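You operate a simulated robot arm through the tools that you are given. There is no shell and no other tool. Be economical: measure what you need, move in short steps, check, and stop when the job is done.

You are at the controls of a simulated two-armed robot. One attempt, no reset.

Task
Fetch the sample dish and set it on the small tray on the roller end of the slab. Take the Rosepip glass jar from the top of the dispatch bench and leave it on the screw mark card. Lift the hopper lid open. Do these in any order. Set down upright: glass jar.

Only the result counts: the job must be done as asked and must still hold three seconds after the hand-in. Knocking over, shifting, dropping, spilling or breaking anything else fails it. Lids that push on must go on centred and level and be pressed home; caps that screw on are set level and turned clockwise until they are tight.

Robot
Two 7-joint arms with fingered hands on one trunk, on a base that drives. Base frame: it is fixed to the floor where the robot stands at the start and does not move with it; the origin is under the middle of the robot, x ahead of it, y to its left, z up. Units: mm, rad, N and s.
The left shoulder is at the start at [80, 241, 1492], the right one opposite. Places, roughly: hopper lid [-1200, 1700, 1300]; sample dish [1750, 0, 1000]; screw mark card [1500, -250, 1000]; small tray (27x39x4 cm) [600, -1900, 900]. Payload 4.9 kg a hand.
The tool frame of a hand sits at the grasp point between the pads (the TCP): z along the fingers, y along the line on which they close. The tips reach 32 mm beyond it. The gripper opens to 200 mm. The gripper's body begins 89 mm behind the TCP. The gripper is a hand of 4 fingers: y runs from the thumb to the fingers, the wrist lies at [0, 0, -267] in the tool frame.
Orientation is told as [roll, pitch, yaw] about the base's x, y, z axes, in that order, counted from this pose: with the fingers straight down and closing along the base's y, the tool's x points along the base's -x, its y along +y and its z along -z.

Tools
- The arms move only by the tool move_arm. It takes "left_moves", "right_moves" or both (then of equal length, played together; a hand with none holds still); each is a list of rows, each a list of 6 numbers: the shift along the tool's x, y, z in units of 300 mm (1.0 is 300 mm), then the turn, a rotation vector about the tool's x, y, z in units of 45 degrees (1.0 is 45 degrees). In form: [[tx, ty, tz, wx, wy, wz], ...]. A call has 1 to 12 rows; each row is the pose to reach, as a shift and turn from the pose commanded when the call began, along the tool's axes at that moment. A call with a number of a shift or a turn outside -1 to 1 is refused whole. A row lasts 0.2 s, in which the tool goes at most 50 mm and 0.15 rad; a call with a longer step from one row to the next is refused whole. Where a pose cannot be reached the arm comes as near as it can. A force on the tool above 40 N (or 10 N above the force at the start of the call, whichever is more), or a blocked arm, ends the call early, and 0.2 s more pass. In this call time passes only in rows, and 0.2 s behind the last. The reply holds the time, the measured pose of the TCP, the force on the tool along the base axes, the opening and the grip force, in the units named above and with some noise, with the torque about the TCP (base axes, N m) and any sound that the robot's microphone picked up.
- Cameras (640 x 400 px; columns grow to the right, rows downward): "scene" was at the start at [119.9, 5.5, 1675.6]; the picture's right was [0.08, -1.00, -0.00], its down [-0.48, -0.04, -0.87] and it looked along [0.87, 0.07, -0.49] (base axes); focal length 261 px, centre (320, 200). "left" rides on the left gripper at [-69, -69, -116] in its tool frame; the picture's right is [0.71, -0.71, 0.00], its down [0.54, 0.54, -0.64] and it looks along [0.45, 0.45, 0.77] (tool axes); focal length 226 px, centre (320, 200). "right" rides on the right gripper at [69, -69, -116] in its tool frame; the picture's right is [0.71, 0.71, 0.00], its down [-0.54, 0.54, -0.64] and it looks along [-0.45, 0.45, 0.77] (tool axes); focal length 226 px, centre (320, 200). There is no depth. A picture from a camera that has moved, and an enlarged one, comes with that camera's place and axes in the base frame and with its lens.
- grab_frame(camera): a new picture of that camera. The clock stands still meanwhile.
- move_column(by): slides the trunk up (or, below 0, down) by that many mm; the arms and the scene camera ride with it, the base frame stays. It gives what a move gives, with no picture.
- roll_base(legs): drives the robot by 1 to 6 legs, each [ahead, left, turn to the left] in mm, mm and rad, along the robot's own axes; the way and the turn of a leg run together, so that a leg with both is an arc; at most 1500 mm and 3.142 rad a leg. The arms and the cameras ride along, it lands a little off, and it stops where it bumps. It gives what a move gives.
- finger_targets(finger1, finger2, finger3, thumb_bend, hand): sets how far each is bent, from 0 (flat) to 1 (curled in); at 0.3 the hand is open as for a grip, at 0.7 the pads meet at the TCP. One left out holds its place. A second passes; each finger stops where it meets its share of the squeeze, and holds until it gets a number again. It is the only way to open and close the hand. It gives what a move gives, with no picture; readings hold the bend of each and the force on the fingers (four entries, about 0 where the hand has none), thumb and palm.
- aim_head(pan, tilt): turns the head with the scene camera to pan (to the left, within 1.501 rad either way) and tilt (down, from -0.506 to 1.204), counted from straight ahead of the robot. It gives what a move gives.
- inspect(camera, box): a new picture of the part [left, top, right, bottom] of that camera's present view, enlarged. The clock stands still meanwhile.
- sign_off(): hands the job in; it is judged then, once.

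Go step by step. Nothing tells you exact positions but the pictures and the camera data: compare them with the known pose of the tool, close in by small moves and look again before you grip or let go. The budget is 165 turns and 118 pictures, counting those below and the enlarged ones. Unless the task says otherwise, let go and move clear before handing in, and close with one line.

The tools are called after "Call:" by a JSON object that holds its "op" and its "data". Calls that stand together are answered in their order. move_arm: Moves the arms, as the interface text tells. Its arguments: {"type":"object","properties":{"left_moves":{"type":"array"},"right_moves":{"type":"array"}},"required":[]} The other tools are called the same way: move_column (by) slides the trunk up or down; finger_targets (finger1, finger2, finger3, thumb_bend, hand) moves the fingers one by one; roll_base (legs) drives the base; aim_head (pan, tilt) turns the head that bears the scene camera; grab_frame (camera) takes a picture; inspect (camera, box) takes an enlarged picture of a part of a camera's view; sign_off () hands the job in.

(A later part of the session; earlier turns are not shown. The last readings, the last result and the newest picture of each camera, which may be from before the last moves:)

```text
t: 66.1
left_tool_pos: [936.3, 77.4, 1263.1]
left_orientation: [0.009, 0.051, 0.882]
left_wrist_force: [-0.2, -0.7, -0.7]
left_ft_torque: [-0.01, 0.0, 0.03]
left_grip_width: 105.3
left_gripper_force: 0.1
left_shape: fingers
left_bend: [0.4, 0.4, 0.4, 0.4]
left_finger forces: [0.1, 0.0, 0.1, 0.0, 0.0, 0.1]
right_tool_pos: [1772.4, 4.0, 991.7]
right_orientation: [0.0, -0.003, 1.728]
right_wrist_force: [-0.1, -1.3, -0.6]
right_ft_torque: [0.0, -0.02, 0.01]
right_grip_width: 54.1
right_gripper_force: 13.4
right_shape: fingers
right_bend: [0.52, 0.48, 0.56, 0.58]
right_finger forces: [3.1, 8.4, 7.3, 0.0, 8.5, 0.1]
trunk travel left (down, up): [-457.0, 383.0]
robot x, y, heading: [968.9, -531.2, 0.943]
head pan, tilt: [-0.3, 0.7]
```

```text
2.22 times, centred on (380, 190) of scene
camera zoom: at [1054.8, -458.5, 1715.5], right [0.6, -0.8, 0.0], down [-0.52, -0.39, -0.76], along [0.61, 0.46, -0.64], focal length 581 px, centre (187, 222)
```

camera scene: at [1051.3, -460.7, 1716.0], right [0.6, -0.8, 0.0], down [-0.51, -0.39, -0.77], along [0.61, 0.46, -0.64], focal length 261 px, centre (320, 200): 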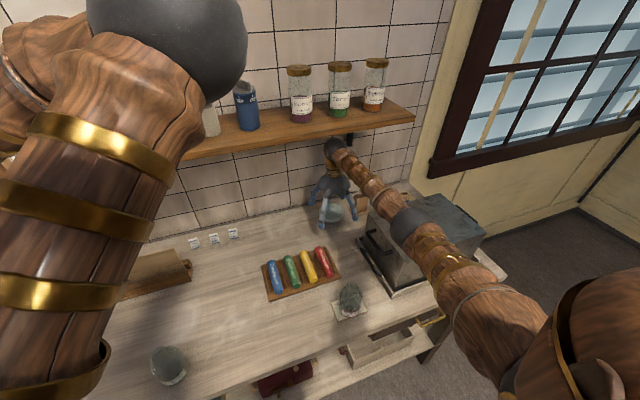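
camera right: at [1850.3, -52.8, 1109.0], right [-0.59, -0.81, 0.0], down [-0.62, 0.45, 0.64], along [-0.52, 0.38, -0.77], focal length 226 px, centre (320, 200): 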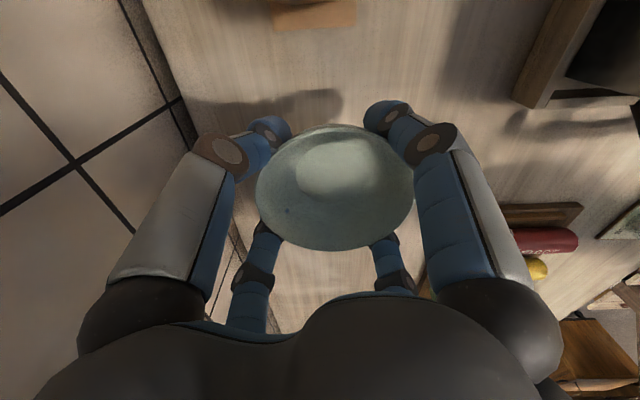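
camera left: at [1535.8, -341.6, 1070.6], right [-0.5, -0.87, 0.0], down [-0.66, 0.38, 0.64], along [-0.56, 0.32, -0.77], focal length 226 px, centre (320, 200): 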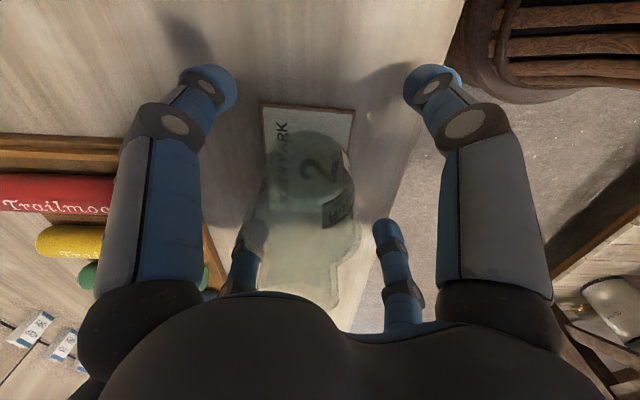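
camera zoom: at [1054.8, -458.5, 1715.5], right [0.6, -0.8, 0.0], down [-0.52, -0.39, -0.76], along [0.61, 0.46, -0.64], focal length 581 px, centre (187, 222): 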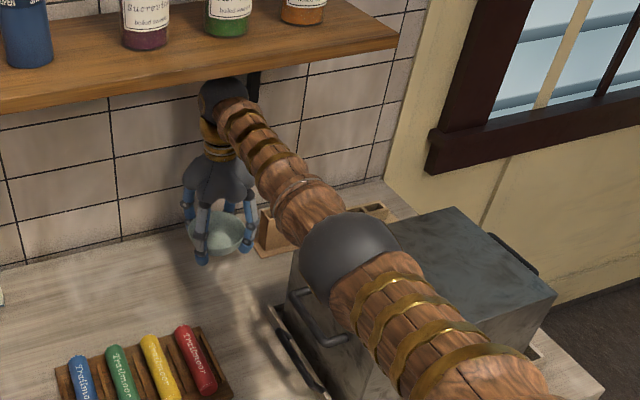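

Dish is held. Backing out along the same way, then raising the trunk.

Call:
{"op": "roll_base", "data": {"legs": [[-275, 95, 0]]}}

Call:
{"op": "move_column", "data": {"by": 160}}

Call:
{"op": "roll_base", "data": {"legs": [[-450, 0, 0]]}}

Call:
{"op": "aim_head", "data": {"pan": -1.4, "tilt": 0.5}}

Call:
{"op": "grab_frame", "data": {"camera": "scene"}}

Call:
{"op": "grab_frame", "data": {"camera": "right"}}

```text
t: 68.1
left_tool_pos: [700.5, -88.5, 1263.3]
left_orientation: [0.011, 0.054, 0.881]
left_wrist_force: [-0.1, -0.4, 1.0]
left_ft_torque: [0.02, 0.03, -0.01]
left_grip_width: 105.3
left_gripper_force: 0.1
left_shape: fingers
left_bend: [0.4, 0.4, 0.4, 0.4]
left_finger forces: [0.0, 0.0, 0.0, 0.1, 0.0, 0.0]
right_tool_pos: [1536.6, -161.4, 990.5]
right_orientation: [0.0, 0.0, 1.728]
right_wrist_force: [0.4, 0.3, -1.6]
right_ft_torque: [-0.01, 0.04, 0.0]
right_grip_width: 53.9
right_gripper_force: 14.0
right_shape: fingers
right_bend: [0.52, 0.48, 0.56, 0.58]
right_finger forces: [2.9, 8.4, 7.3, 0.0, 8.5, 0.0]
trunk travel left (down, up): [-457.0, 383.0]
robot x, y, heading: [732.9, -699.2, 0.94]
head pan, tilt: [-0.3, 0.7]
```

```text
t: 69.9
left_tool_pos: [698.1, -89.3, 1422.7]
left_orientation: [0.01, 0.05, 0.881]
left_wrist_force: [0.3, 0.0, 0.5]
left_ft_torque: [0.04, 0.0, -0.03]
left_grip_width: 105.3
left_gripper_force: 0.0
left_shape: fingers
left_bend: [0.4, 0.4, 0.4, 0.4]
left_finger forces: [0.0, 0.0, 0.0, 0.0, 0.0, 0.0]
right_tool_pos: [1534.9, -162.4, 1151.8]
right_orientation: [-0.002, -0.003, 1.729]
right_wrist_force: [0.2, -0.2, -1.4]
right_ft_torque: [0.01, -0.01, 0.0]
right_grip_width: 54.2
right_gripper_force: 13.7
right_shape: fingers
right_bend: [0.52, 0.48, 0.56, 0.58]
right_finger forces: [2.9, 8.5, 7.3, 0.0, 8.6, 0.1]
trunk travel left (down, up): [-617.0, 223.0]
robot x, y, heading: [733.7, -697.5, 0.938]
head pan, tilt: [-0.3, 0.7]
```

```text
t: 72.6
left_tool_pos: [435.8, -448.9, 1421.8]
left_orientation: [0.01, 0.052, 0.883]
left_wrist_force: [0.6, 0.4, 0.7]
left_ft_torque: [-0.01, 0.01, 0.01]
left_grip_width: 105.5
left_gripper_force: 0.0
left_shape: fingers
left_bend: [0.4, 0.4, 0.4, 0.4]
left_finger forces: [0.1, 0.0, 0.0, 0.0, 0.0, 0.0]
right_tool_pos: [1271.6, -520.1, 1150.3]
right_orientation: [0.002, 0.0, 1.731]
right_wrist_force: [0.0, 0.2, -1.5]
right_ft_torque: [-0.01, 0.0, -0.01]
right_grip_width: 53.9
right_gripper_force: 13.5
right_shape: fingers
right_bend: [0.52, 0.48, 0.56, 0.58]
right_finger forces: [3.1, 8.5, 7.1, 0.0, 8.5, 0.1]
trunk travel left (down, up): [-617.0, 223.0]
robot x, y, heading: [467.4, -1060.9, 0.945]
head pan, tilt: [-0.3, 0.7]
```

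```text
t: 74.0
left_tool_pos: [433.2, -450.4, 1423.6]
left_orientation: [0.008, 0.051, 0.885]
left_wrist_force: [-0.8, 0.5, -0.4]
left_ft_torque: [-0.01, -0.01, -0.02]
left_grip_width: 105.0
left_gripper_force: 0.0
left_shape: fingers
left_bend: [0.4, 0.4, 0.4, 0.4]
left_finger forces: [0.0, 0.0, 0.0, 0.0, 0.0, 0.0]
right_tool_pos: [1270.2, -521.1, 1152.2]
right_orientation: [-0.001, -0.001, 1.731]
right_wrist_force: [-0.1, -0.2, -0.8]
right_ft_torque: [0.02, -0.02, -0.03]
right_grip_width: 54.1
right_gripper_force: 13.6
right_shape: fingers
right_bend: [0.52, 0.48, 0.56, 0.58]
right_finger forces: [3.0, 8.5, 7.1, 0.1, 8.6, 0.1]
trunk travel left (down, up): [-617.0, 223.0]
robot x, y, heading: [469.4, -1060.3, 0.946]
head pan, tilt: [-1.4, 0.499]
```

```text
58 pictures are left
camera scene: at [568.3, -1076.7, 1893.3], right [-0.44, -0.9, 0.0], down [-0.43, 0.21, -0.88], along [0.79, -0.39, -0.48], focal length 261 px, centre (320, 200)
```

scene: 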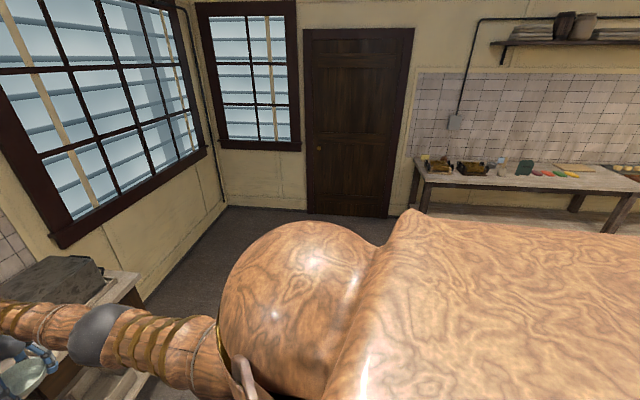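

```text
57 pictures are left
camera right: at [1349.0, -578.0, 1268.8], right [-0.59, -0.81, 0.0], down [-0.62, 0.45, 0.64], along [-0.52, 0.38, -0.77], focal length 226 px, centre (320, 200)
```

right: 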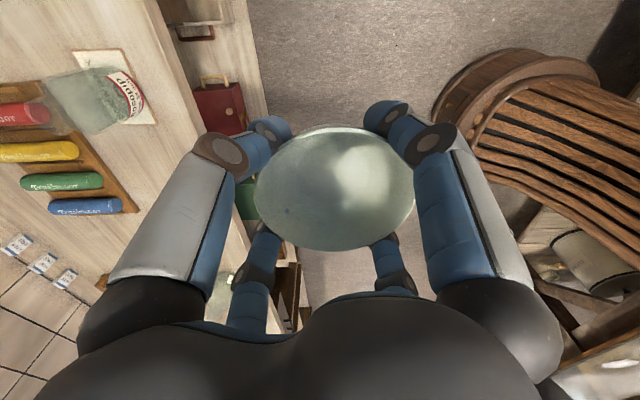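

Jar still stands well; dish is secure. Turning right toward the slab in steps.

Call:
{"op": "roll_base", "data": {"legs": [[0, 0, -1.0]]}}

Call:
{"op": "aim_head", "data": {"pan": -0.9, "tilt": 0.6}}

Call:
{"op": "grab_frame", "data": {"camera": "scene"}}

```text
t: 76.9
left_tool_pos: [967.1, -706.6, 1422.8]
left_orientation: [0.011, 0.05, -0.126]
left_wrist_force: [-0.6, -0.8, 0.2]
left_ft_torque: [-0.04, -0.01, 0.02]
left_grip_width: 105.5
left_gripper_force: 0.1
left_shape: fingers
left_bend: [0.4, 0.4, 0.4, 0.4]
left_finger forces: [0.0, 0.1, 0.1, 0.1, 0.1, 0.0]
right_tool_pos: [1352.2, -1452.0, 1152.9]
right_orientation: [-0.002, -0.003, 0.72]
right_wrist_force: [-1.1, 0.4, -0.4]
right_ft_torque: [-0.03, -0.02, -0.01]
right_grip_width: 54.2
right_gripper_force: 13.5
right_shape: fingers
right_bend: [0.52, 0.48, 0.56, 0.58]
right_finger forces: [2.9, 8.2, 7.3, 0.1, 8.5, 0.1]
trunk travel left (down, up): [-617.0, 223.0]
robot x, y, heading: [471.7, -1058.8, -0.059]
head pan, tilt: [-1.4, 0.499]
```

```text
t: 77.8
left_tool_pos: [965.3, -707.7, 1423.1]
left_orientation: [0.013, 0.051, -0.127]
left_wrist_force: [-0.3, -0.9, 0.0]
left_ft_torque: [0.04, 0.05, 0.03]
left_grip_width: 105.3
left_gripper_force: 0.1
left_shape: fingers
left_bend: [0.4, 0.4, 0.4, 0.4]
left_finger forces: [0.0, 0.0, 0.0, 0.1, 0.0, 0.0]
right_tool_pos: [1352.2, -1452.9, 1153.3]
right_orientation: [-0.002, -0.002, 0.72]
right_wrist_force: [-0.8, -0.7, -0.6]
right_ft_torque: [0.0, -0.01, -0.01]
right_grip_width: 54.1
right_gripper_force: 12.6
right_shape: fingers
right_bend: [0.52, 0.48, 0.56, 0.58]
right_finger forces: [2.9, 8.3, 7.2, 0.0, 8.5, 0.1]
trunk travel left (down, up): [-617.0, 223.0]
robot x, y, heading: [468.6, -1062.8, -0.066]
head pan, tilt: [-0.901, 0.6]
```

```text
56 pictures are left
camera scene: at [548.6, -1137.7, 1884.3], right [-0.82, -0.57, 0.0], down [-0.32, 0.47, -0.82], along [0.47, -0.68, -0.57], focal length 261 px, centre (320, 200)
```

scene: 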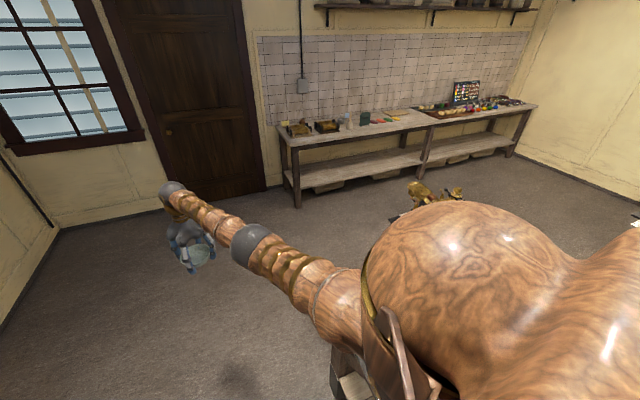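

Call:
{"op": "roll_base", "data": {"legs": [[790, -145, 0], [0, 0, -1.0]]}}

Call:
{"op": "aim_head", "data": {"pan": -0.8, "tilt": 0.6}}

Call:
{"op": "grab_frame", "data": {"camera": "scene"}}

```text
t: 84.7
left_tool_pos: [1793.0, -1499.5, 1423.6]
left_orientation: [0.011, 0.052, -1.152]
left_wrist_force: [0.4, -0.2, -0.8]
left_ft_torque: [0.01, -0.01, 0.01]
left_grip_width: 105.3
left_gripper_force: 0.0
left_shape: fingers
left_bend: [0.4, 0.4, 0.4, 0.4]
left_finger forces: [0.0, 0.0, 0.0, 0.1, 0.0, 0.1]
right_tool_pos: [1356.5, -2216.5, 1152.7]
right_orientation: [-0.003, -0.003, -0.306]
right_wrist_force: [-0.3, -0.5, -0.6]
right_ft_torque: [-0.03, -0.01, 0.02]
right_grip_width: 54.2
right_gripper_force: 12.7
right_shape: fingers
right_bend: [0.52, 0.48, 0.56, 0.58]
right_finger forces: [2.8, 8.0, 7.1, 0.0, 8.0, 0.0]
trunk travel left (down, up): [-617.0, 223.0]
robot x, y, heading: [1233.8, -1252.9, -1.095]
head pan, tilt: [-0.901, 0.6]
```

```text
t: 85.3
left_tool_pos: [1793.8, -1500.6, 1423.5]
left_orientation: [0.011, 0.051, -1.151]
left_wrist_force: [0.2, 0.3, -0.9]
left_ft_torque: [0.0, 0.02, -0.02]
left_grip_width: 105.5
left_gripper_force: 0.0
left_shape: fingers
left_bend: [0.4, 0.4, 0.4, 0.4]
left_finger forces: [0.1, 0.1, 0.0, 0.0, 0.1, 0.0]
right_tool_pos: [1355.9, -2215.6, 1152.7]
right_orientation: [-0.001, -0.003, -0.304]
right_wrist_force: [0.3, -0.3, -1.5]
right_ft_torque: [0.0, -0.01, 0.01]
right_grip_width: 54.4
right_gripper_force: 13.0
right_shape: fingers
right_bend: [0.52, 0.48, 0.56, 0.58]
right_finger forces: [2.8, 8.1, 7.1, 0.0, 8.1, 0.0]
trunk travel left (down, up): [-617.0, 223.0]
robot x, y, heading: [1234.9, -1257.3, -1.092]
head pan, tilt: [-0.799, 0.6]
```

```text
55 pictures are left
camera scene: at [1218.6, -1371.6, 1884.3], right [-0.95, 0.32, 0.0], down [0.18, 0.54, -0.82], along [-0.26, -0.78, -0.57], focal length 261 px, centre (320, 200)
```

scene: 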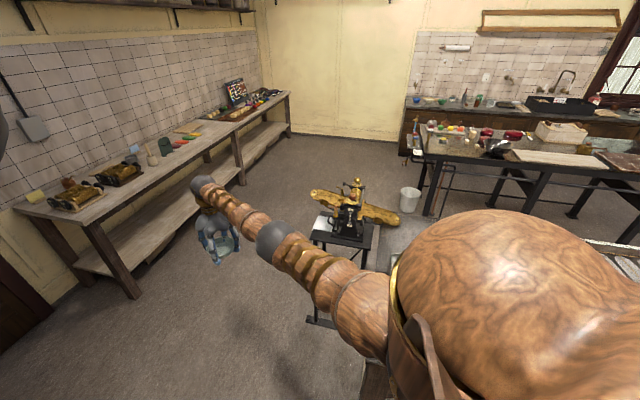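

Call:
{"op": "roll_base", "data": {"legs": [[0, 0, -0.6]]}}

Call:
{"op": "aim_head", "data": {"pan": -0.15, "tilt": 0.7}}

Call:
{"op": "grab_frame", "data": {"camera": "scene"}}

```text
t: 87.4
left_tool_pos: [1556.2, -1779.0, 1422.1]
left_orientation: [0.007, 0.05, -1.762]
left_wrist_force: [0.3, 0.0, -0.3]
left_ft_torque: [-0.01, 0.02, 0.01]
left_grip_width: 105.2
left_gripper_force: 0.1
left_shape: fingers
left_bend: [0.4, 0.4, 0.4, 0.4]
left_finger forces: [0.1, 0.0, 0.0, 0.0, 0.0, 0.0]
right_tool_pos: [786.3, -2114.2, 1152.9]
right_orientation: [-0.002, 0.0, -0.914]
right_wrist_force: [-0.5, -0.1, -2.0]
right_ft_torque: [0.02, 0.06, 0.03]
right_grip_width: 54.3
right_gripper_force: 12.5
right_shape: fingers
right_bend: [0.52, 0.49, 0.56, 0.58]
right_finger forces: [2.7, 7.8, 7.0, 0.0, 7.9, 0.0]
trunk travel left (down, up): [-617.0, 223.0]
robot x, y, heading: [1235.0, -1263.3, -1.708]
head pan, tilt: [-0.799, 0.6]
```

```text
t: 88.4
left_tool_pos: [1553.8, -1778.2, 1423.6]
left_orientation: [0.012, 0.052, -1.762]
left_wrist_force: [-0.5, 0.6, -0.1]
left_ft_torque: [0.01, 0.02, 0.01]
left_grip_width: 105.2
left_gripper_force: 0.0
left_shape: fingers
left_bend: [0.4, 0.4, 0.4, 0.4]
left_finger forces: [0.1, 0.1, 0.1, 0.0, 0.0, 0.1]
right_tool_pos: [784.7, -2114.4, 1152.1]
right_orientation: [-0.001, -0.002, -0.915]
right_wrist_force: [0.0, 0.4, -1.5]
right_ft_torque: [-0.02, -0.02, 0.0]
right_grip_width: 53.9
right_gripper_force: 12.8
right_shape: fingers
right_bend: [0.52, 0.49, 0.56, 0.58]
right_finger forces: [2.9, 7.9, 7.1, 0.0, 8.0, 0.0]
trunk travel left (down, up): [-617.0, 223.0]
robot x, y, heading: [1233.8, -1257.7, -1.7]
head pan, tilt: [-0.15, 0.7]
```

```text
54 pictures are left
camera scene: at [1203.9, -1372.4, 1875.6], right [-0.96, 0.28, 0.0], down [0.18, 0.62, -0.76], along [-0.21, -0.73, -0.64], focal length 261 px, centre (320, 200)
```

scene: 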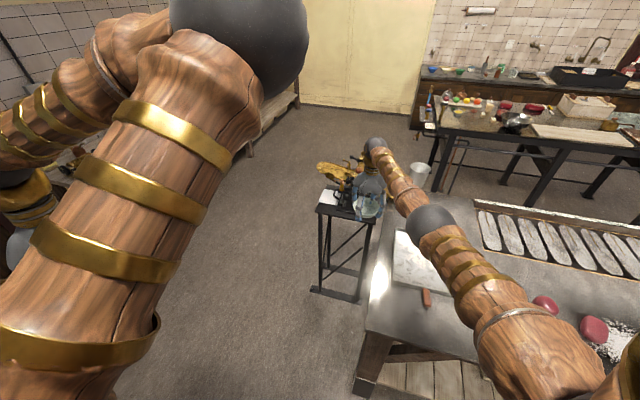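

Call:
{"op": "inspect", "data": {"camera": "scene", "box": [320, 200, 560, 400]}}

Call:
{"op": "grab_frame", "data": {"camera": "right"}}

```text
2.00 times, centred on (440, 300) of scene
camera zoom: at [1203.9, -1372.4, 1875.6], right [-0.96, 0.28, 0.0], down [0.18, 0.62, -0.76], along [-0.21, -0.73, -0.64], focal length 523 px, centre (80, 0)
```

zoom: 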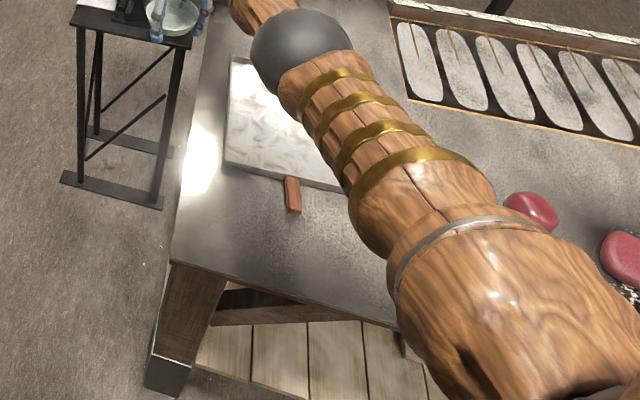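

```text
52 pictures are left
camera right: at [688.3, -2101.1, 1269.4], right [0.13, 0.99, 0.0], down [0.76, -0.1, 0.64], along [0.64, -0.09, -0.77], focal length 226 px, centre (320, 200)
```

right: 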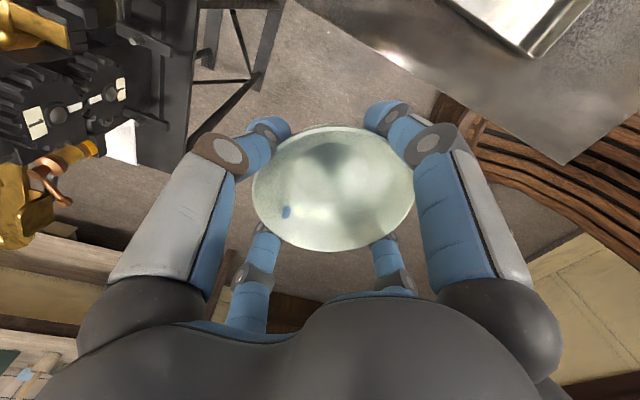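

Tray (shiny, with a brown scraper at its near edge) is around (560,-1940). A small further turn brings the dish over it.

Call:
{"op": "roll_base", "data": {"legs": [[0, 0, -0.29]]}}

Call:
{"op": "grab_frame", "data": {"camera": "right"}}

Call:
{"op": "grab_frame", "data": {"camera": "scene"}}

```text
t: 89.8
left_tool_pos: [1394.5, -1848.9, 1423.5]
left_orientation: [0.011, 0.05, -2.05]
left_wrist_force: [0.3, 0.5, -0.3]
left_ft_torque: [0.0, 0.01, 0.0]
left_grip_width: 105.1
left_gripper_force: 0.0
left_shape: fingers
left_bend: [0.4, 0.4, 0.4, 0.4]
left_finger forces: [0.1, 0.0, 0.0, 0.0, 0.0, 0.1]
right_tool_pos: [560.9, -1952.3, 1152.1]
right_orientation: [-0.002, 0.0, -1.205]
right_wrist_force: [-0.1, -0.4, -1.4]
right_ft_torque: [-0.02, 0.01, 0.03]
right_grip_width: 54.1
right_gripper_force: 12.9
right_shape: fingers
right_bend: [0.52, 0.49, 0.56, 0.58]
right_finger forces: [2.7, 7.8, 7.1, 0.0, 8.0, 0.0]
trunk travel left (down, up): [-617.0, 223.0]
robot x, y, heading: [1235.4, -1256.0, -1.994]
head pan, tilt: [-0.15, 0.7]
```

```text
51 pictures are left
camera right: at [472.2, -1912.3, 1269.3], right [0.41, 0.91, 0.0], down [0.7, -0.31, 0.64], along [0.59, -0.26, -0.77], focal length 226 px, centre (320, 200)
```

right: 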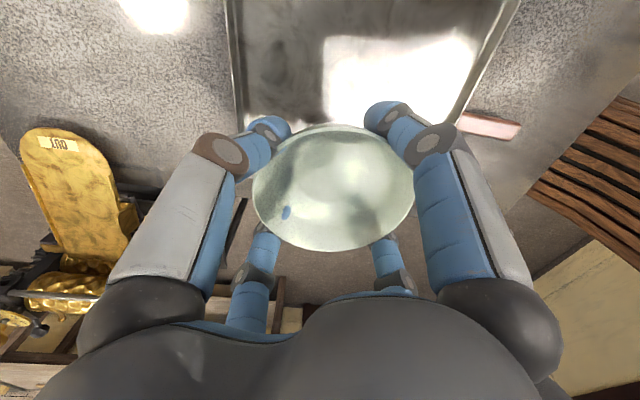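

```text
50 pictures are left
camera scene: at [1174.8, -1361.7, 1875.6], right [-0.84, 0.54, 0.0], down [0.35, 0.54, -0.76], along [-0.41, -0.64, -0.64], focal length 261 px, centre (320, 200)
```

scene: 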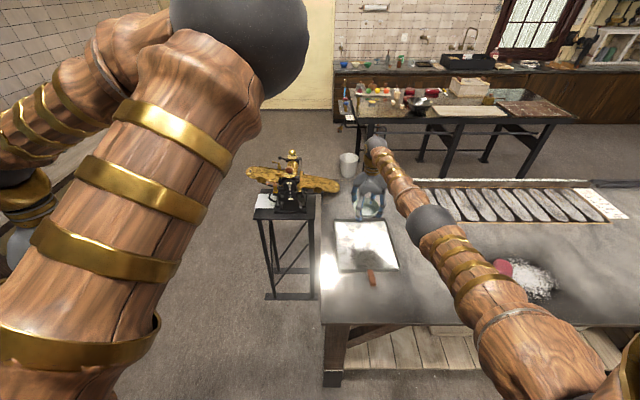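

Call:
{"op": "inspect", "data": {"camera": "right", "box": [200, 0, 540, 180]}}

Call:
{"op": "inspect", "data": {"camera": "scene", "box": [300, 170, 460, 300]}}

```text
1.88 times, centred on (370, 90) of right
camera zoom: at [472.2, -1912.3, 1269.3], right [0.41, 0.91, 0.0], down [0.7, -0.31, 0.64], along [0.59, -0.26, -0.77], focal length 426 px, centre (226, 407)
```

zoom: 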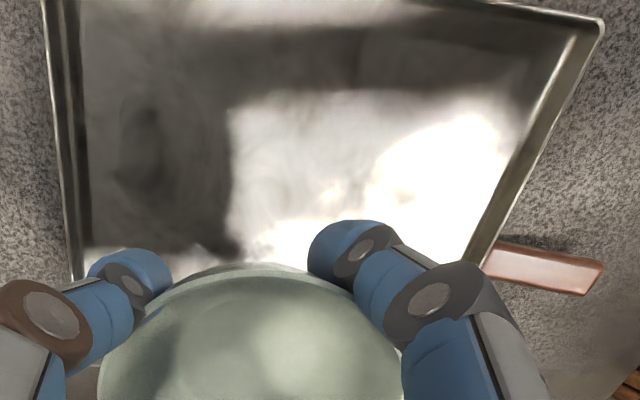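

```text
3.08 times, centred on (380, 235) of scene
camera zoom: at [1174.8, -1361.7, 1875.6], right [-0.84, 0.54, 0.0], down [0.35, 0.54, -0.76], along [-0.41, -0.64, -0.64], focal length 804 px, centre (135, 92)
```

zoom: 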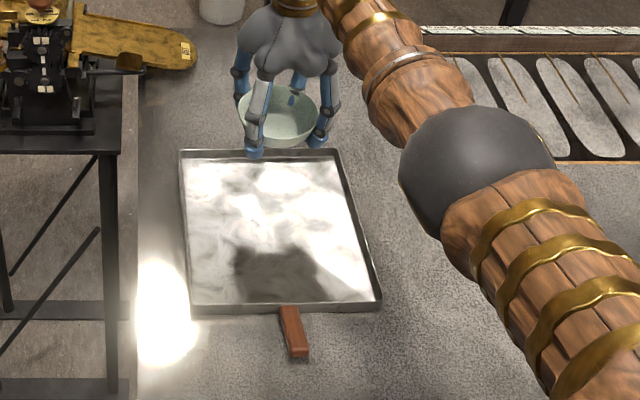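

Tray centre works out at about (596,-1917), rim ~z 940. Shifting ~48 mm and lowering.

Call:
{"op": "move_arm", "data": {"right_moves": [[0.033, 0.075, 0, 0, 0, 0], [0.067, 0.15, 0, 0, 0, 0]]}}

Call:
{"op": "move_column", "data": {"by": -140}}

Call:
{"op": "grab_frame", "data": {"camera": "right"}}

Call:
{"op": "inspect", "data": {"camera": "scene", "box": [300, 130, 500, 290]}}

```text
t: 90.4
left_tool_pos: [1394.4, -1847.7, 1424.9]
left_orientation: [0.011, 0.051, -2.051]
left_wrist_force: [0.0, 0.3, 0.8]
left_ft_torque: [-0.02, 0.02, -0.01]
left_grip_width: 105.0
left_gripper_force: 0.2
left_shape: fingers
left_bend: [0.4, 0.4, 0.4, 0.4]
left_finger forces: [0.0, 0.0, 0.0, 0.0, 0.1, 0.1]
right_tool_pos: [596.1, -1916.5, 1153.6]
right_orientation: [-0.004, -0.004, -1.205]
right_wrist_force: [-0.4, -0.1, -0.9]
right_ft_torque: [0.0, 0.05, 0.01]
right_grip_width: 54.2
right_gripper_force: 12.5
right_shape: fingers
right_bend: [0.52, 0.49, 0.56, 0.58]
right_finger forces: [2.8, 7.7, 7.0, 0.0, 7.9, 0.1]
trunk travel left (down, up): [-617.0, 223.0]
robot x, y, heading: [1232.0, -1261.3, -1.99]
head pan, tilt: [-0.15, 0.7]
```

```text
t: 92.1
left_tool_pos: [1393.1, -1847.9, 1283.2]
left_orientation: [0.01, 0.049, -2.05]
left_wrist_force: [-0.4, 0.0, 0.8]
left_ft_torque: [0.03, -0.01, -0.02]
left_grip_width: 105.4
left_gripper_force: 0.0
left_shape: fingers
left_bend: [0.4, 0.4, 0.4, 0.4]
left_finger forces: [0.0, 0.1, 0.0, 0.0, 0.1, 0.0]
right_tool_pos: [594.6, -1915.5, 1014.7]
right_orientation: [-0.001, -0.001, -1.204]
right_wrist_force: [-0.5, -0.4, -1.5]
right_ft_torque: [0.01, -0.01, 0.01]
right_grip_width: 54.1
right_gripper_force: 13.2
right_shape: fingers
right_bend: [0.52, 0.49, 0.56, 0.58]
right_finger forces: [2.8, 7.6, 7.0, 0.1, 7.8, 0.1]
trunk travel left (down, up): [-477.0, 363.0]
robot x, y, heading: [1229.0, -1254.8, -1.991]
head pan, tilt: [-0.15, 0.7]
```

```text
47 pictures are left
camera right: at [505.6, -1875.6, 1130.4], right [0.41, 0.91, 0.0], down [0.7, -0.31, 0.64], along [0.59, -0.26, -0.77], focal length 226 px, centre (320, 200)
```

right: 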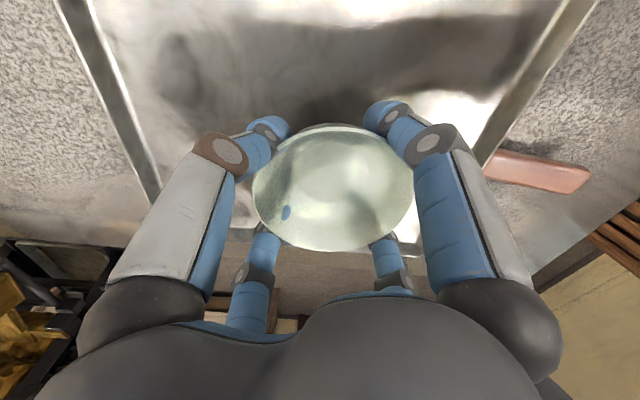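

```text
2.50 times, centred on (400, 210) of scene
camera zoom: at [1173.7, -1359.9, 1735.7], right [-0.84, 0.54, 0.0], down [0.35, 0.54, -0.76], along [-0.41, -0.64, -0.64], focal length 654 px, centre (120, 175)
```

zoom: 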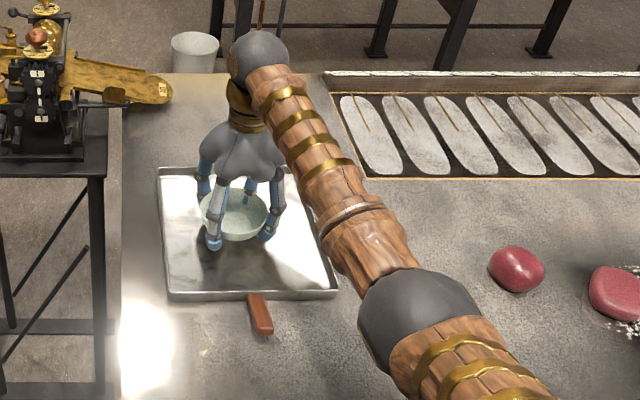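

Dish is well centred over the tray. Lowering in small steps until touch.

Call:
{"op": "move_arm", "data": {"right_moves": [[0, 0, 0.07, 0, 0, 0], [0, 0, 0.13, 0, 0, 0], [0, 0, 0.17, 0, 0, 0], [0, 0, 0.19, 0, 0, 0], [0, 0, 0.21, 0, 0, 0], [0, 0, 0.22, 0, 0, 0], [0, 0, 0.23, 0, 0, 0], [0, 0, 0.24, 0, 0, 0], [0, 0, 0.25, 0, 0, 0], [0, 0, 0.26, 0, 0, 0]]}}

Call:
{"op": "grab_frame", "data": {"camera": "right"}}

Call:
{"op": "inspect", "data": {"camera": "scene", "box": [330, 170, 450, 260]}}

```text
t: 92.7
left_tool_pos: [1394.5, -1846.6, 1284.2]
left_orientation: [0.01, 0.046, -2.051]
left_wrist_force: [0.3, -0.4, -0.3]
left_ft_torque: [-0.02, 0.0, 0.05]
left_grip_width: 105.6
left_gripper_force: 0.1
left_shape: fingers
left_bend: [0.4, 0.4, 0.4, 0.4]
left_finger forces: [0.1, 0.0, 0.1, 0.0, 0.1, 0.1]
right_tool_pos: [593.8, -1916.4, 987.7]
right_orientation: [-0.008, -0.008, -1.203]
right_wrist_force: [3.1, 2.4, 11.1]
right_ft_torque: [0.65, -0.15, -0.09]
right_grip_width: 54.9
right_gripper_force: 18.3
right_shape: fingers
right_bend: [0.51, 0.48, 0.56, 0.58]
right_finger forces: [10.3, 11.7, 6.6, 0.0, 7.1, 0.0]
trunk travel left (down, up): [-477.0, 363.0]
robot x, y, heading: [1235.9, -1256.6, -1.994]
head pan, tilt: [-0.15, 0.7]
stopped in row 3 (right hand): the force on the tool passed its limit (the readings are from after the stop); the commanded pose is now the measured one
```

```text
45 pictures are left
camera right: at [505.9, -1876.3, 1104.2], right [0.4, 0.91, -0.01], down [0.7, -0.3, 0.64], along [0.58, -0.27, -0.77], focal length 226 px, centre (320, 200)
```

right: 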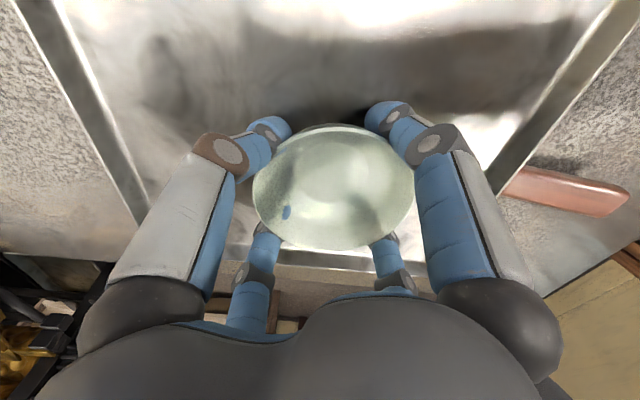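

```text
4.44 times, centred on (390, 215) of scene
camera zoom: at [1175.9, -1357.5, 1735.8], right [-0.84, 0.54, 0.0], down [0.35, 0.54, -0.77], along [-0.41, -0.64, -0.64], focal length 1162 px, centre (9, 133)
```

zoom: 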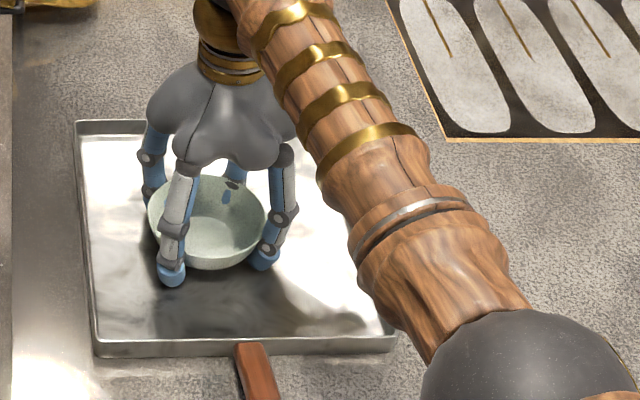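

Contact with the tray. Opening the fingers.

Call:
{"op": "finger_targets", "data": {"hand": "right", "finger1": 0.33, "finger2": 0.33, "finger3": 0.33, "thumb_bend": 0.33}}

Call:
{"op": "grab_frame", "data": {"camera": "right"}}

```text
t: 93.7
left_tool_pos: [1393.2, -1847.9, 1283.8]
left_orientation: [0.013, 0.052, -2.05]
left_wrist_force: [-0.7, 0.7, 0.2]
left_ft_torque: [0.02, 0.01, 0.02]
left_grip_width: 105.4
left_gripper_force: 0.1
left_shape: fingers
left_bend: [0.4, 0.4, 0.4, 0.4]
left_finger forces: [0.1, 0.0, 0.1, 0.0, 0.0, 0.0]
right_tool_pos: [592.8, -1918.5, 983.8]
right_orientation: [-0.006, -0.007, -1.202]
right_wrist_force: [-0.2, -1.0, 0.3]
right_ft_torque: [-0.01, 0.03, 0.03]
right_grip_width: 129.6
right_gripper_force: 0.0
right_shape: fingers
right_bend: [0.33, 0.33, 0.33, 0.33]
right_finger forces: [0.1, 0.0, 0.0, 0.1, 0.0, 0.1]
trunk travel left (down, up): [-477.0, 363.0]
robot x, y, heading: [1235.6, -1258.1, -1.993]
head pan, tilt: [-0.15, 0.7]
```

```text
43 pictures are left
camera right: at [504.2, -1877.6, 1101.2], right [0.41, 0.91, -0.01], down [0.7, -0.3, 0.64], along [0.58, -0.27, -0.77], focal length 226 px, centre (320, 200)
```

right: 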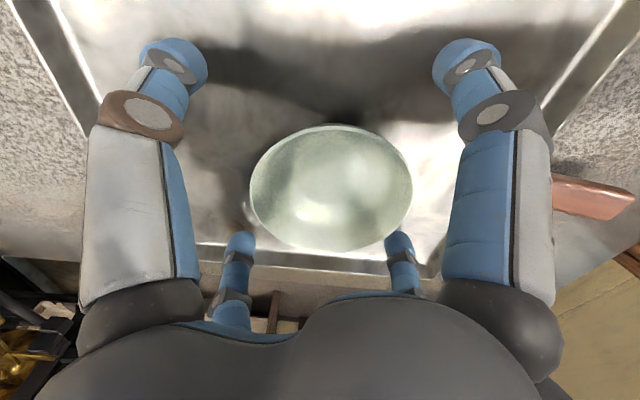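

Call:
{"op": "move_arm", "data": {"right_moves": [[0, 0, -0.08, 0, 0, 0], [0, 0, -0.2, 0, 0, 0], [0, 0, -0.35, 0, 0, 0], [0, 0, -0.5, 0, 0, 0]]}}

Call:
{"op": "move_column", "data": {"by": 100}}

Call:
{"op": "inspect", "data": {"camera": "scene", "box": [300, 170, 460, 300]}}

```text
t: 94.7
left_tool_pos: [1393.6, -1848.3, 1283.5]
left_orientation: [0.011, 0.052, -2.05]
left_wrist_force: [-0.2, -0.2, 0.6]
left_ft_torque: [-0.01, 0.01, 0.02]
left_grip_width: 105.6
left_gripper_force: 0.0
left_shape: fingers
left_bend: [0.4, 0.4, 0.4, 0.4]
left_finger forces: [0.1, 0.0, 0.0, 0.1, 0.0, 0.0]
right_tool_pos: [592.9, -1914.6, 1134.7]
right_orientation: [-0.007, -0.006, -1.203]
right_wrist_force: [0.5, -0.5, 0.1]
right_ft_torque: [0.0, -0.01, 0.01]
right_grip_width: 130.1
right_gripper_force: 0.1
right_shape: fingers
right_bend: [0.33, 0.33, 0.33, 0.33]
right_finger forces: [0.0, 0.1, 0.1, 0.0, 0.0, 0.0]
trunk travel left (down, up): [-477.0, 363.0]
robot x, y, heading: [1233.4, -1260.2, -1.993]
head pan, tilt: [-0.15, 0.7]
```

```text
t: 96.0
left_tool_pos: [1393.9, -1848.7, 1383.9]
left_orientation: [0.011, 0.05, -2.05]
left_wrist_force: [0.3, -0.3, -0.8]
left_ft_torque: [-0.02, -0.01, 0.0]
left_grip_width: 105.4
left_gripper_force: 0.2
left_shape: fingers
left_bend: [0.4, 0.4, 0.4, 0.4]
left_finger forces: [0.0, 0.0, 0.0, 0.0, 0.0, 0.1]
right_tool_pos: [594.8, -1916.3, 1234.7]
right_orientation: [-0.008, -0.008, -1.201]
right_wrist_force: [0.2, 0.9, -0.8]
right_ft_torque: [0.02, 0.0, -0.01]
right_grip_width: 129.6
right_gripper_force: 0.1
right_shape: fingers
right_bend: [0.33, 0.33, 0.33, 0.33]
right_finger forces: [0.1, 0.1, 0.1, 0.0, 0.1, 0.0]
trunk travel left (down, up): [-577.0, 263.0]
robot x, y, heading: [1232.4, -1261.3, -1.992]
head pan, tilt: [-0.15, 0.7]
```

```text
3.08 times, centred on (380, 235) of scene
camera zoom: at [1173.8, -1360.0, 1835.6], right [-0.84, 0.54, 0.0], down [0.35, 0.54, -0.76], along [-0.41, -0.64, -0.64], focal length 804 px, centre (135, 92)
```

zoom: 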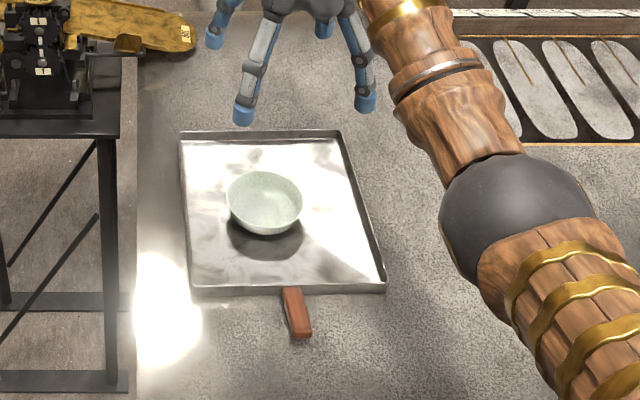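

Dish sits flat in the tray. Now the hopper: retract the right arm, back off, and drive up the aisle to the other end.

Call:
{"op": "move_arm", "data": {"right_moves": [[0.1, 0.1, 0, 0, 0, 0.12], [0.2, 0.2, 0, 0, 0, 0.25], [0.3, 0.3, 0, 0, 0, 0.37], [0.4, 0.4, 0, 0, 0, 0.5], [0.5, 0.5, 0, 0, 0, 0.62], [0.6, 0.61, 0, 0, 0, 0.75], [0.7, 0.72, 0, 0, 0, 0.87], [0.8, 0.81, 0, 0, 0, 1.0]]}}

Call:
{"op": "roll_base", "data": {"legs": [[-200, 0, 0], [0, 0, -1.657], [1400, 0, 0]]}}

Call:
{"op": "aim_head", "data": {"pan": -0.35, "tilt": 0.35}}

Call:
{"op": "grab_frame", "data": {"camera": "scene"}}

```text
t: 97.8
left_tool_pos: [1393.6, -1846.5, 1383.6]
left_orientation: [0.012, 0.05, -2.05]
left_wrist_force: [0.2, 0.2, 0.1]
left_ft_torque: [-0.01, 0.01, -0.02]
left_grip_width: 105.4
left_gripper_force: 0.1
left_shape: fingers
left_bend: [0.4, 0.4, 0.4, 0.4]
left_finger forces: [0.1, 0.0, 0.0, 0.0, 0.0, 0.1]
right_tool_pos: [736.4, -1603.5, 1233.1]
right_orientation: [0.003, -0.013, -1.987]
right_wrist_force: [-0.1, -0.1, 0.3]
right_ft_torque: [-0.06, 0.01, 0.0]
right_grip_width: 129.7
right_gripper_force: 0.0
right_shape: fingers
right_bend: [0.33, 0.33, 0.33, 0.33]
right_finger forces: [0.0, 0.1, 0.0, 0.0, 0.0, 0.0]
trunk travel left (down, up): [-577.0, 263.0]
robot x, y, heading: [1232.5, -1261.3, -1.99]
head pan, tilt: [-0.15, 0.7]
```

```text
t: 110.0
left_tool_pos: [-513.7, -518.3, 1384.5]
left_orientation: [0.011, 0.052, 2.589]
left_wrist_force: [-0.7, -0.3, 0.4]
left_ft_torque: [0.01, 0.01, 0.0]
left_grip_width: 105.3
left_gripper_force: 0.1
left_shape: fingers
left_bend: [0.4, 0.4, 0.4, 0.4]
left_finger forces: [0.0, 0.1, 0.0, 0.1, 0.0, 0.0]
right_tool_pos: [-224.4, 120.2, 1231.3]
right_orientation: [-0.002, -0.011, 2.652]
right_wrist_force: [0.1, 0.9, 0.8]
right_ft_torque: [-0.02, -0.01, 0.0]
right_grip_width: 129.9
right_gripper_force: 0.1
right_shape: fingers
right_bend: [0.33, 0.33, 0.33, 0.33]
right_finger forces: [0.0, 0.1, 0.1, 0.0, 0.0, 0.0]
trunk travel left (down, up): [-577.0, 263.0]
robot x, y, heading: [85.0, -400.6, 2.649]
head pan, tilt: [-0.15, 0.7]
```

```text
t: 110.9
left_tool_pos: [-515.0, -518.0, 1382.1]
left_orientation: [0.013, 0.051, 2.589]
left_wrist_force: [0.0, 0.4, -0.1]
left_ft_torque: [0.03, -0.04, 0.01]
left_grip_width: 105.6
left_gripper_force: 0.0
left_shape: fingers
left_bend: [0.4, 0.4, 0.4, 0.4]
left_finger forces: [0.0, 0.0, 0.0, 0.0, 0.0, 0.1]
right_tool_pos: [-225.8, 119.9, 1231.8]
right_orientation: [0.0, -0.011, 2.651]
right_wrist_force: [-0.6, 0.6, -1.0]
right_ft_torque: [0.01, 0.01, 0.02]
right_grip_width: 129.7
right_gripper_force: 0.0
right_shape: fingers
right_bend: [0.33, 0.33, 0.33, 0.33]
right_finger forces: [0.0, 0.1, 0.0, 0.0, 0.0, 0.0]
trunk travel left (down, up): [-577.0, 263.0]
robot x, y, heading: [84.1, -400.5, 2.654]
head pan, tilt: [-0.351, 0.351]
```

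```text
41 pictures are left
camera scene: at [-5.4, -319.1, 1866.9], right [0.75, 0.67, 0.0], down [0.23, -0.26, -0.94], along [-0.62, 0.7, -0.34], focal length 261 px, centre (320, 200)
```

scene: 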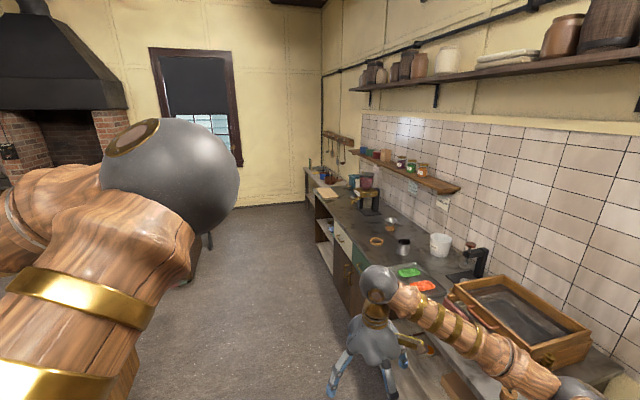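

Call:
{"op": "roll_base", "data": {"legs": [[1300, 0, 0]]}}

Call:
{"op": "aim_head", "data": {"pan": -0.75, "tilt": 0.4}}

Call:
{"op": "grab_frame", "data": {"camera": "scene"}}

```text
t: 117.3
left_tool_pos: [-1642.0, 85.8, 1383.6]
left_orientation: [0.011, 0.049, 2.588]
left_wrist_force: [-0.5, -0.7, -0.4]
left_ft_torque: [0.02, 0.0, -0.01]
left_grip_width: 105.3
left_gripper_force: 0.2
left_shape: fingers
left_bend: [0.4, 0.4, 0.4, 0.4]
left_finger forces: [0.0, 0.1, 0.0, 0.1, 0.1, 0.0]
right_tool_pos: [-1352.0, 727.2, 1232.1]
right_orientation: [0.002, -0.011, 2.652]
right_wrist_force: [0.0, -0.1, -0.8]
right_ft_torque: [0.04, 0.01, 0.04]
right_grip_width: 129.8
right_gripper_force: 0.1
right_shape: fingers
right_bend: [0.33, 0.33, 0.33, 0.33]
right_finger forces: [0.1, 0.1, 0.0, 0.0, 0.0, 0.0]
trunk travel left (down, up): [-577.0, 263.0]
robot x, y, heading: [-1043.9, 203.3, 2.651]
head pan, tilt: [-0.351, 0.351]
```

```text
t: 118.2
left_tool_pos: [-1642.0, 86.5, 1384.1]
left_orientation: [0.012, 0.051, 2.59]
left_wrist_force: [-0.7, -0.2, -0.7]
left_ft_torque: [-0.01, -0.02, 0.0]
left_grip_width: 105.1
left_gripper_force: 0.0
left_shape: fingers
left_bend: [0.4, 0.4, 0.4, 0.4]
left_finger forces: [0.0, 0.1, 0.0, 0.1, 0.0, 0.1]
right_tool_pos: [-1355.0, 727.1, 1231.8]
right_orientation: [0.001, -0.011, 2.65]
right_wrist_force: [0.3, 0.4, -0.1]
right_ft_torque: [0.02, 0.01, 0.01]
right_grip_width: 129.8
right_gripper_force: 0.1
right_shape: fingers
right_bend: [0.33, 0.33, 0.33, 0.33]
right_finger forces: [0.1, 0.0, 0.0, 0.0, 0.0, 0.0]
trunk travel left (down, up): [-577.0, 263.0]
robot x, y, heading: [-1042.5, 202.3, 2.651]
head pan, tilt: [-0.75, 0.4]
```

```text
40 pictures are left
camera scene: at [-1101.9, 304.9, 1862.5], right [0.95, 0.32, 0.0], down [0.13, -0.37, -0.92], along [-0.3, 0.87, -0.39], focal length 261 px, centre (320, 200)
```

scene: 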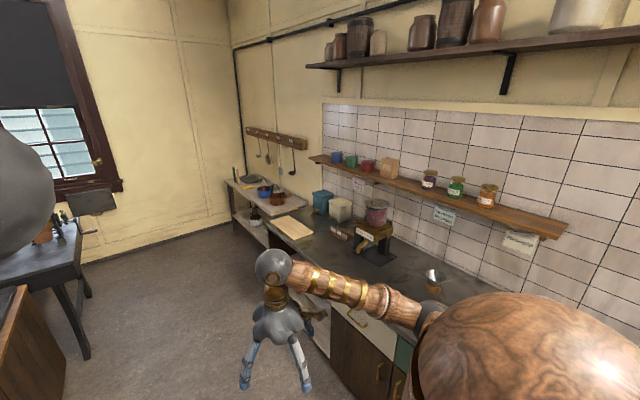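

Call:
{"op": "inspect", "data": {"camera": "scene", "box": [280, 150, 460, 290]}}

```text
2.86 times, centred on (370, 220) of scene
camera zoom: at [-1101.9, 304.9, 1862.5], right [0.95, 0.32, 0.0], down [0.13, -0.37, -0.92], along [-0.3, 0.87, -0.39], focal length 747 px, centre (177, 143)
```

zoom: 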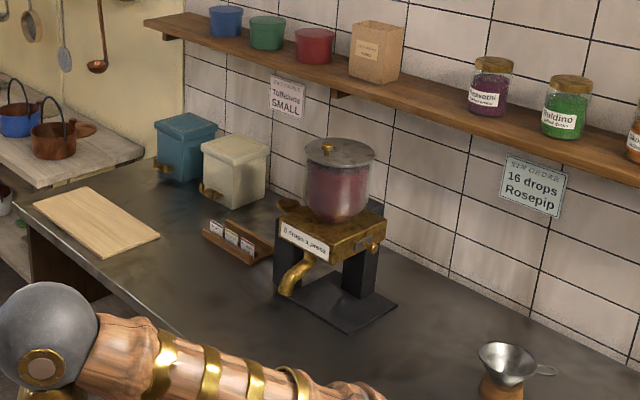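

Hopper is a glass cylinder with red drops on a brass dispenser, disc lid with a knob. Driving to stand in front of it.

Call:
{"op": "roll_base", "data": {"legs": [[1080, 0, 0], [0, 0, -1.586], [300, 0, 0]]}}

Call:
{"op": "aim_head", "data": {"pan": -0.35, "tilt": 0.5}}

Call:
{"op": "grab_frame", "data": {"camera": "scene"}}

```text
t: 129.2
left_tool_pos: [-1982.4, 1582.4, 1384.3]
left_orientation: [0.013, 0.05, 1.02]
left_wrist_force: [0.2, -0.3, 0.0]
left_ft_torque: [0.0, -0.02, 0.02]
left_grip_width: 105.4
left_gripper_force: 0.0
left_shape: fingers
left_bend: [0.4, 0.4, 0.4, 0.4]
left_finger forces: [0.0, 0.0, 0.0, 0.1, 0.0, 0.1]
right_tool_pos: [-1342.5, 1293.1, 1233.8]
right_orientation: [0.0, -0.012, 1.083]
right_wrist_force: [0.5, -0.8, 1.2]
right_ft_torque: [0.02, -0.02, -0.01]
right_grip_width: 129.8
right_gripper_force: 0.1
right_shape: fingers
right_bend: [0.33, 0.33, 0.33, 0.33]
right_finger forces: [0.1, 0.0, 0.0, 0.1, 0.0, 0.0]
trunk travel left (down, up): [-577.0, 263.0]
robot x, y, heading: [-1860.8, 986.7, 1.08]
head pan, tilt: [-0.75, 0.4]
```

```text
t: 130.1
left_tool_pos: [-1981.6, 1585.8, 1383.7]
left_orientation: [0.012, 0.053, 1.019]
left_wrist_force: [-0.5, 0.5, -0.3]
left_ft_torque: [0.0, 0.0, -0.04]
left_grip_width: 105.4
left_gripper_force: 0.1
left_shape: fingers
left_bend: [0.4, 0.4, 0.4, 0.4]
left_finger forces: [0.0, 0.0, 0.0, 0.0, 0.0, 0.0]
right_tool_pos: [-1342.0, 1296.7, 1232.2]
right_orientation: [0.001, -0.01, 1.081]
right_wrist_force: [0.8, -1.0, -1.1]
right_ft_torque: [0.0, -0.01, 0.02]
right_grip_width: 130.1
right_gripper_force: 0.1
right_shape: fingers
right_bend: [0.33, 0.33, 0.33, 0.33]
right_finger forces: [0.0, 0.0, 0.0, 0.1, 0.0, 0.1]
trunk travel left (down, up): [-577.0, 263.0]
robot x, y, heading: [-1867.0, 984.7, 1.083]
head pan, tilt: [-0.351, 0.499]
```

```text
38 pictures are left
camera scene: at [-1781.6, 1072.4, 1853.3], right [0.67, -0.75, 0.0], down [-0.36, -0.32, -0.88], along [0.66, 0.58, -0.48], focal length 261 px, centre (320, 200)
```

scene: 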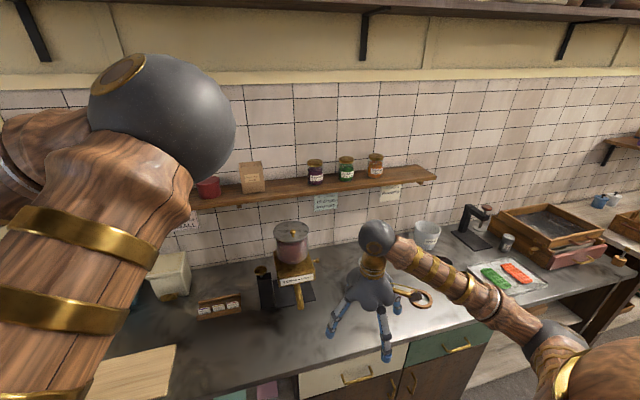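

Call:
{"op": "inspect", "data": {"camera": "scene", "box": [240, 200, 340, 320]}}

Call:
{"op": "inspect", "data": {"camera": "scene", "box": [265, 210, 325, 260]}}

```text
3.33 times, centred on (290, 260) of scene
camera zoom: at [-1781.6, 1072.4, 1853.3], right [0.67, -0.75, 0.0], down [-0.36, -0.32, -0.88], along [0.66, 0.58, -0.48], focal length 871 px, centre (420, 0)
```

zoom: 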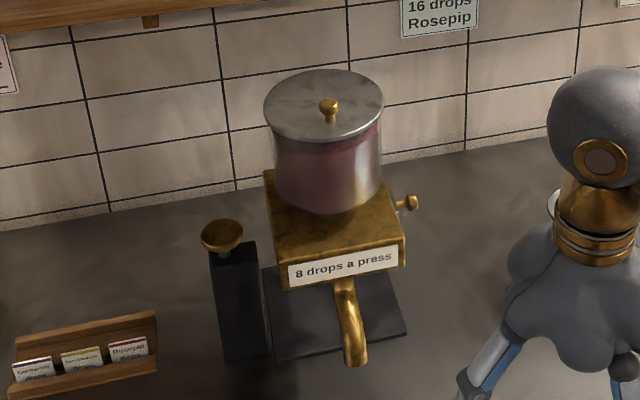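

```text
8.00 times, centred on (295, 235) of scene
camera zoom: at [-1781.6, 1072.4, 1853.3], right [0.67, -0.75, 0.0], down [-0.36, -0.32, -0.88], along [0.66, 0.58, -0.48], focal length 2091 px, centre (520, -80)
```

zoom: 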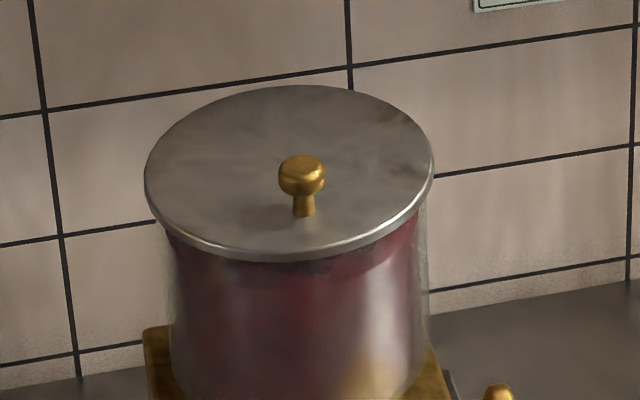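

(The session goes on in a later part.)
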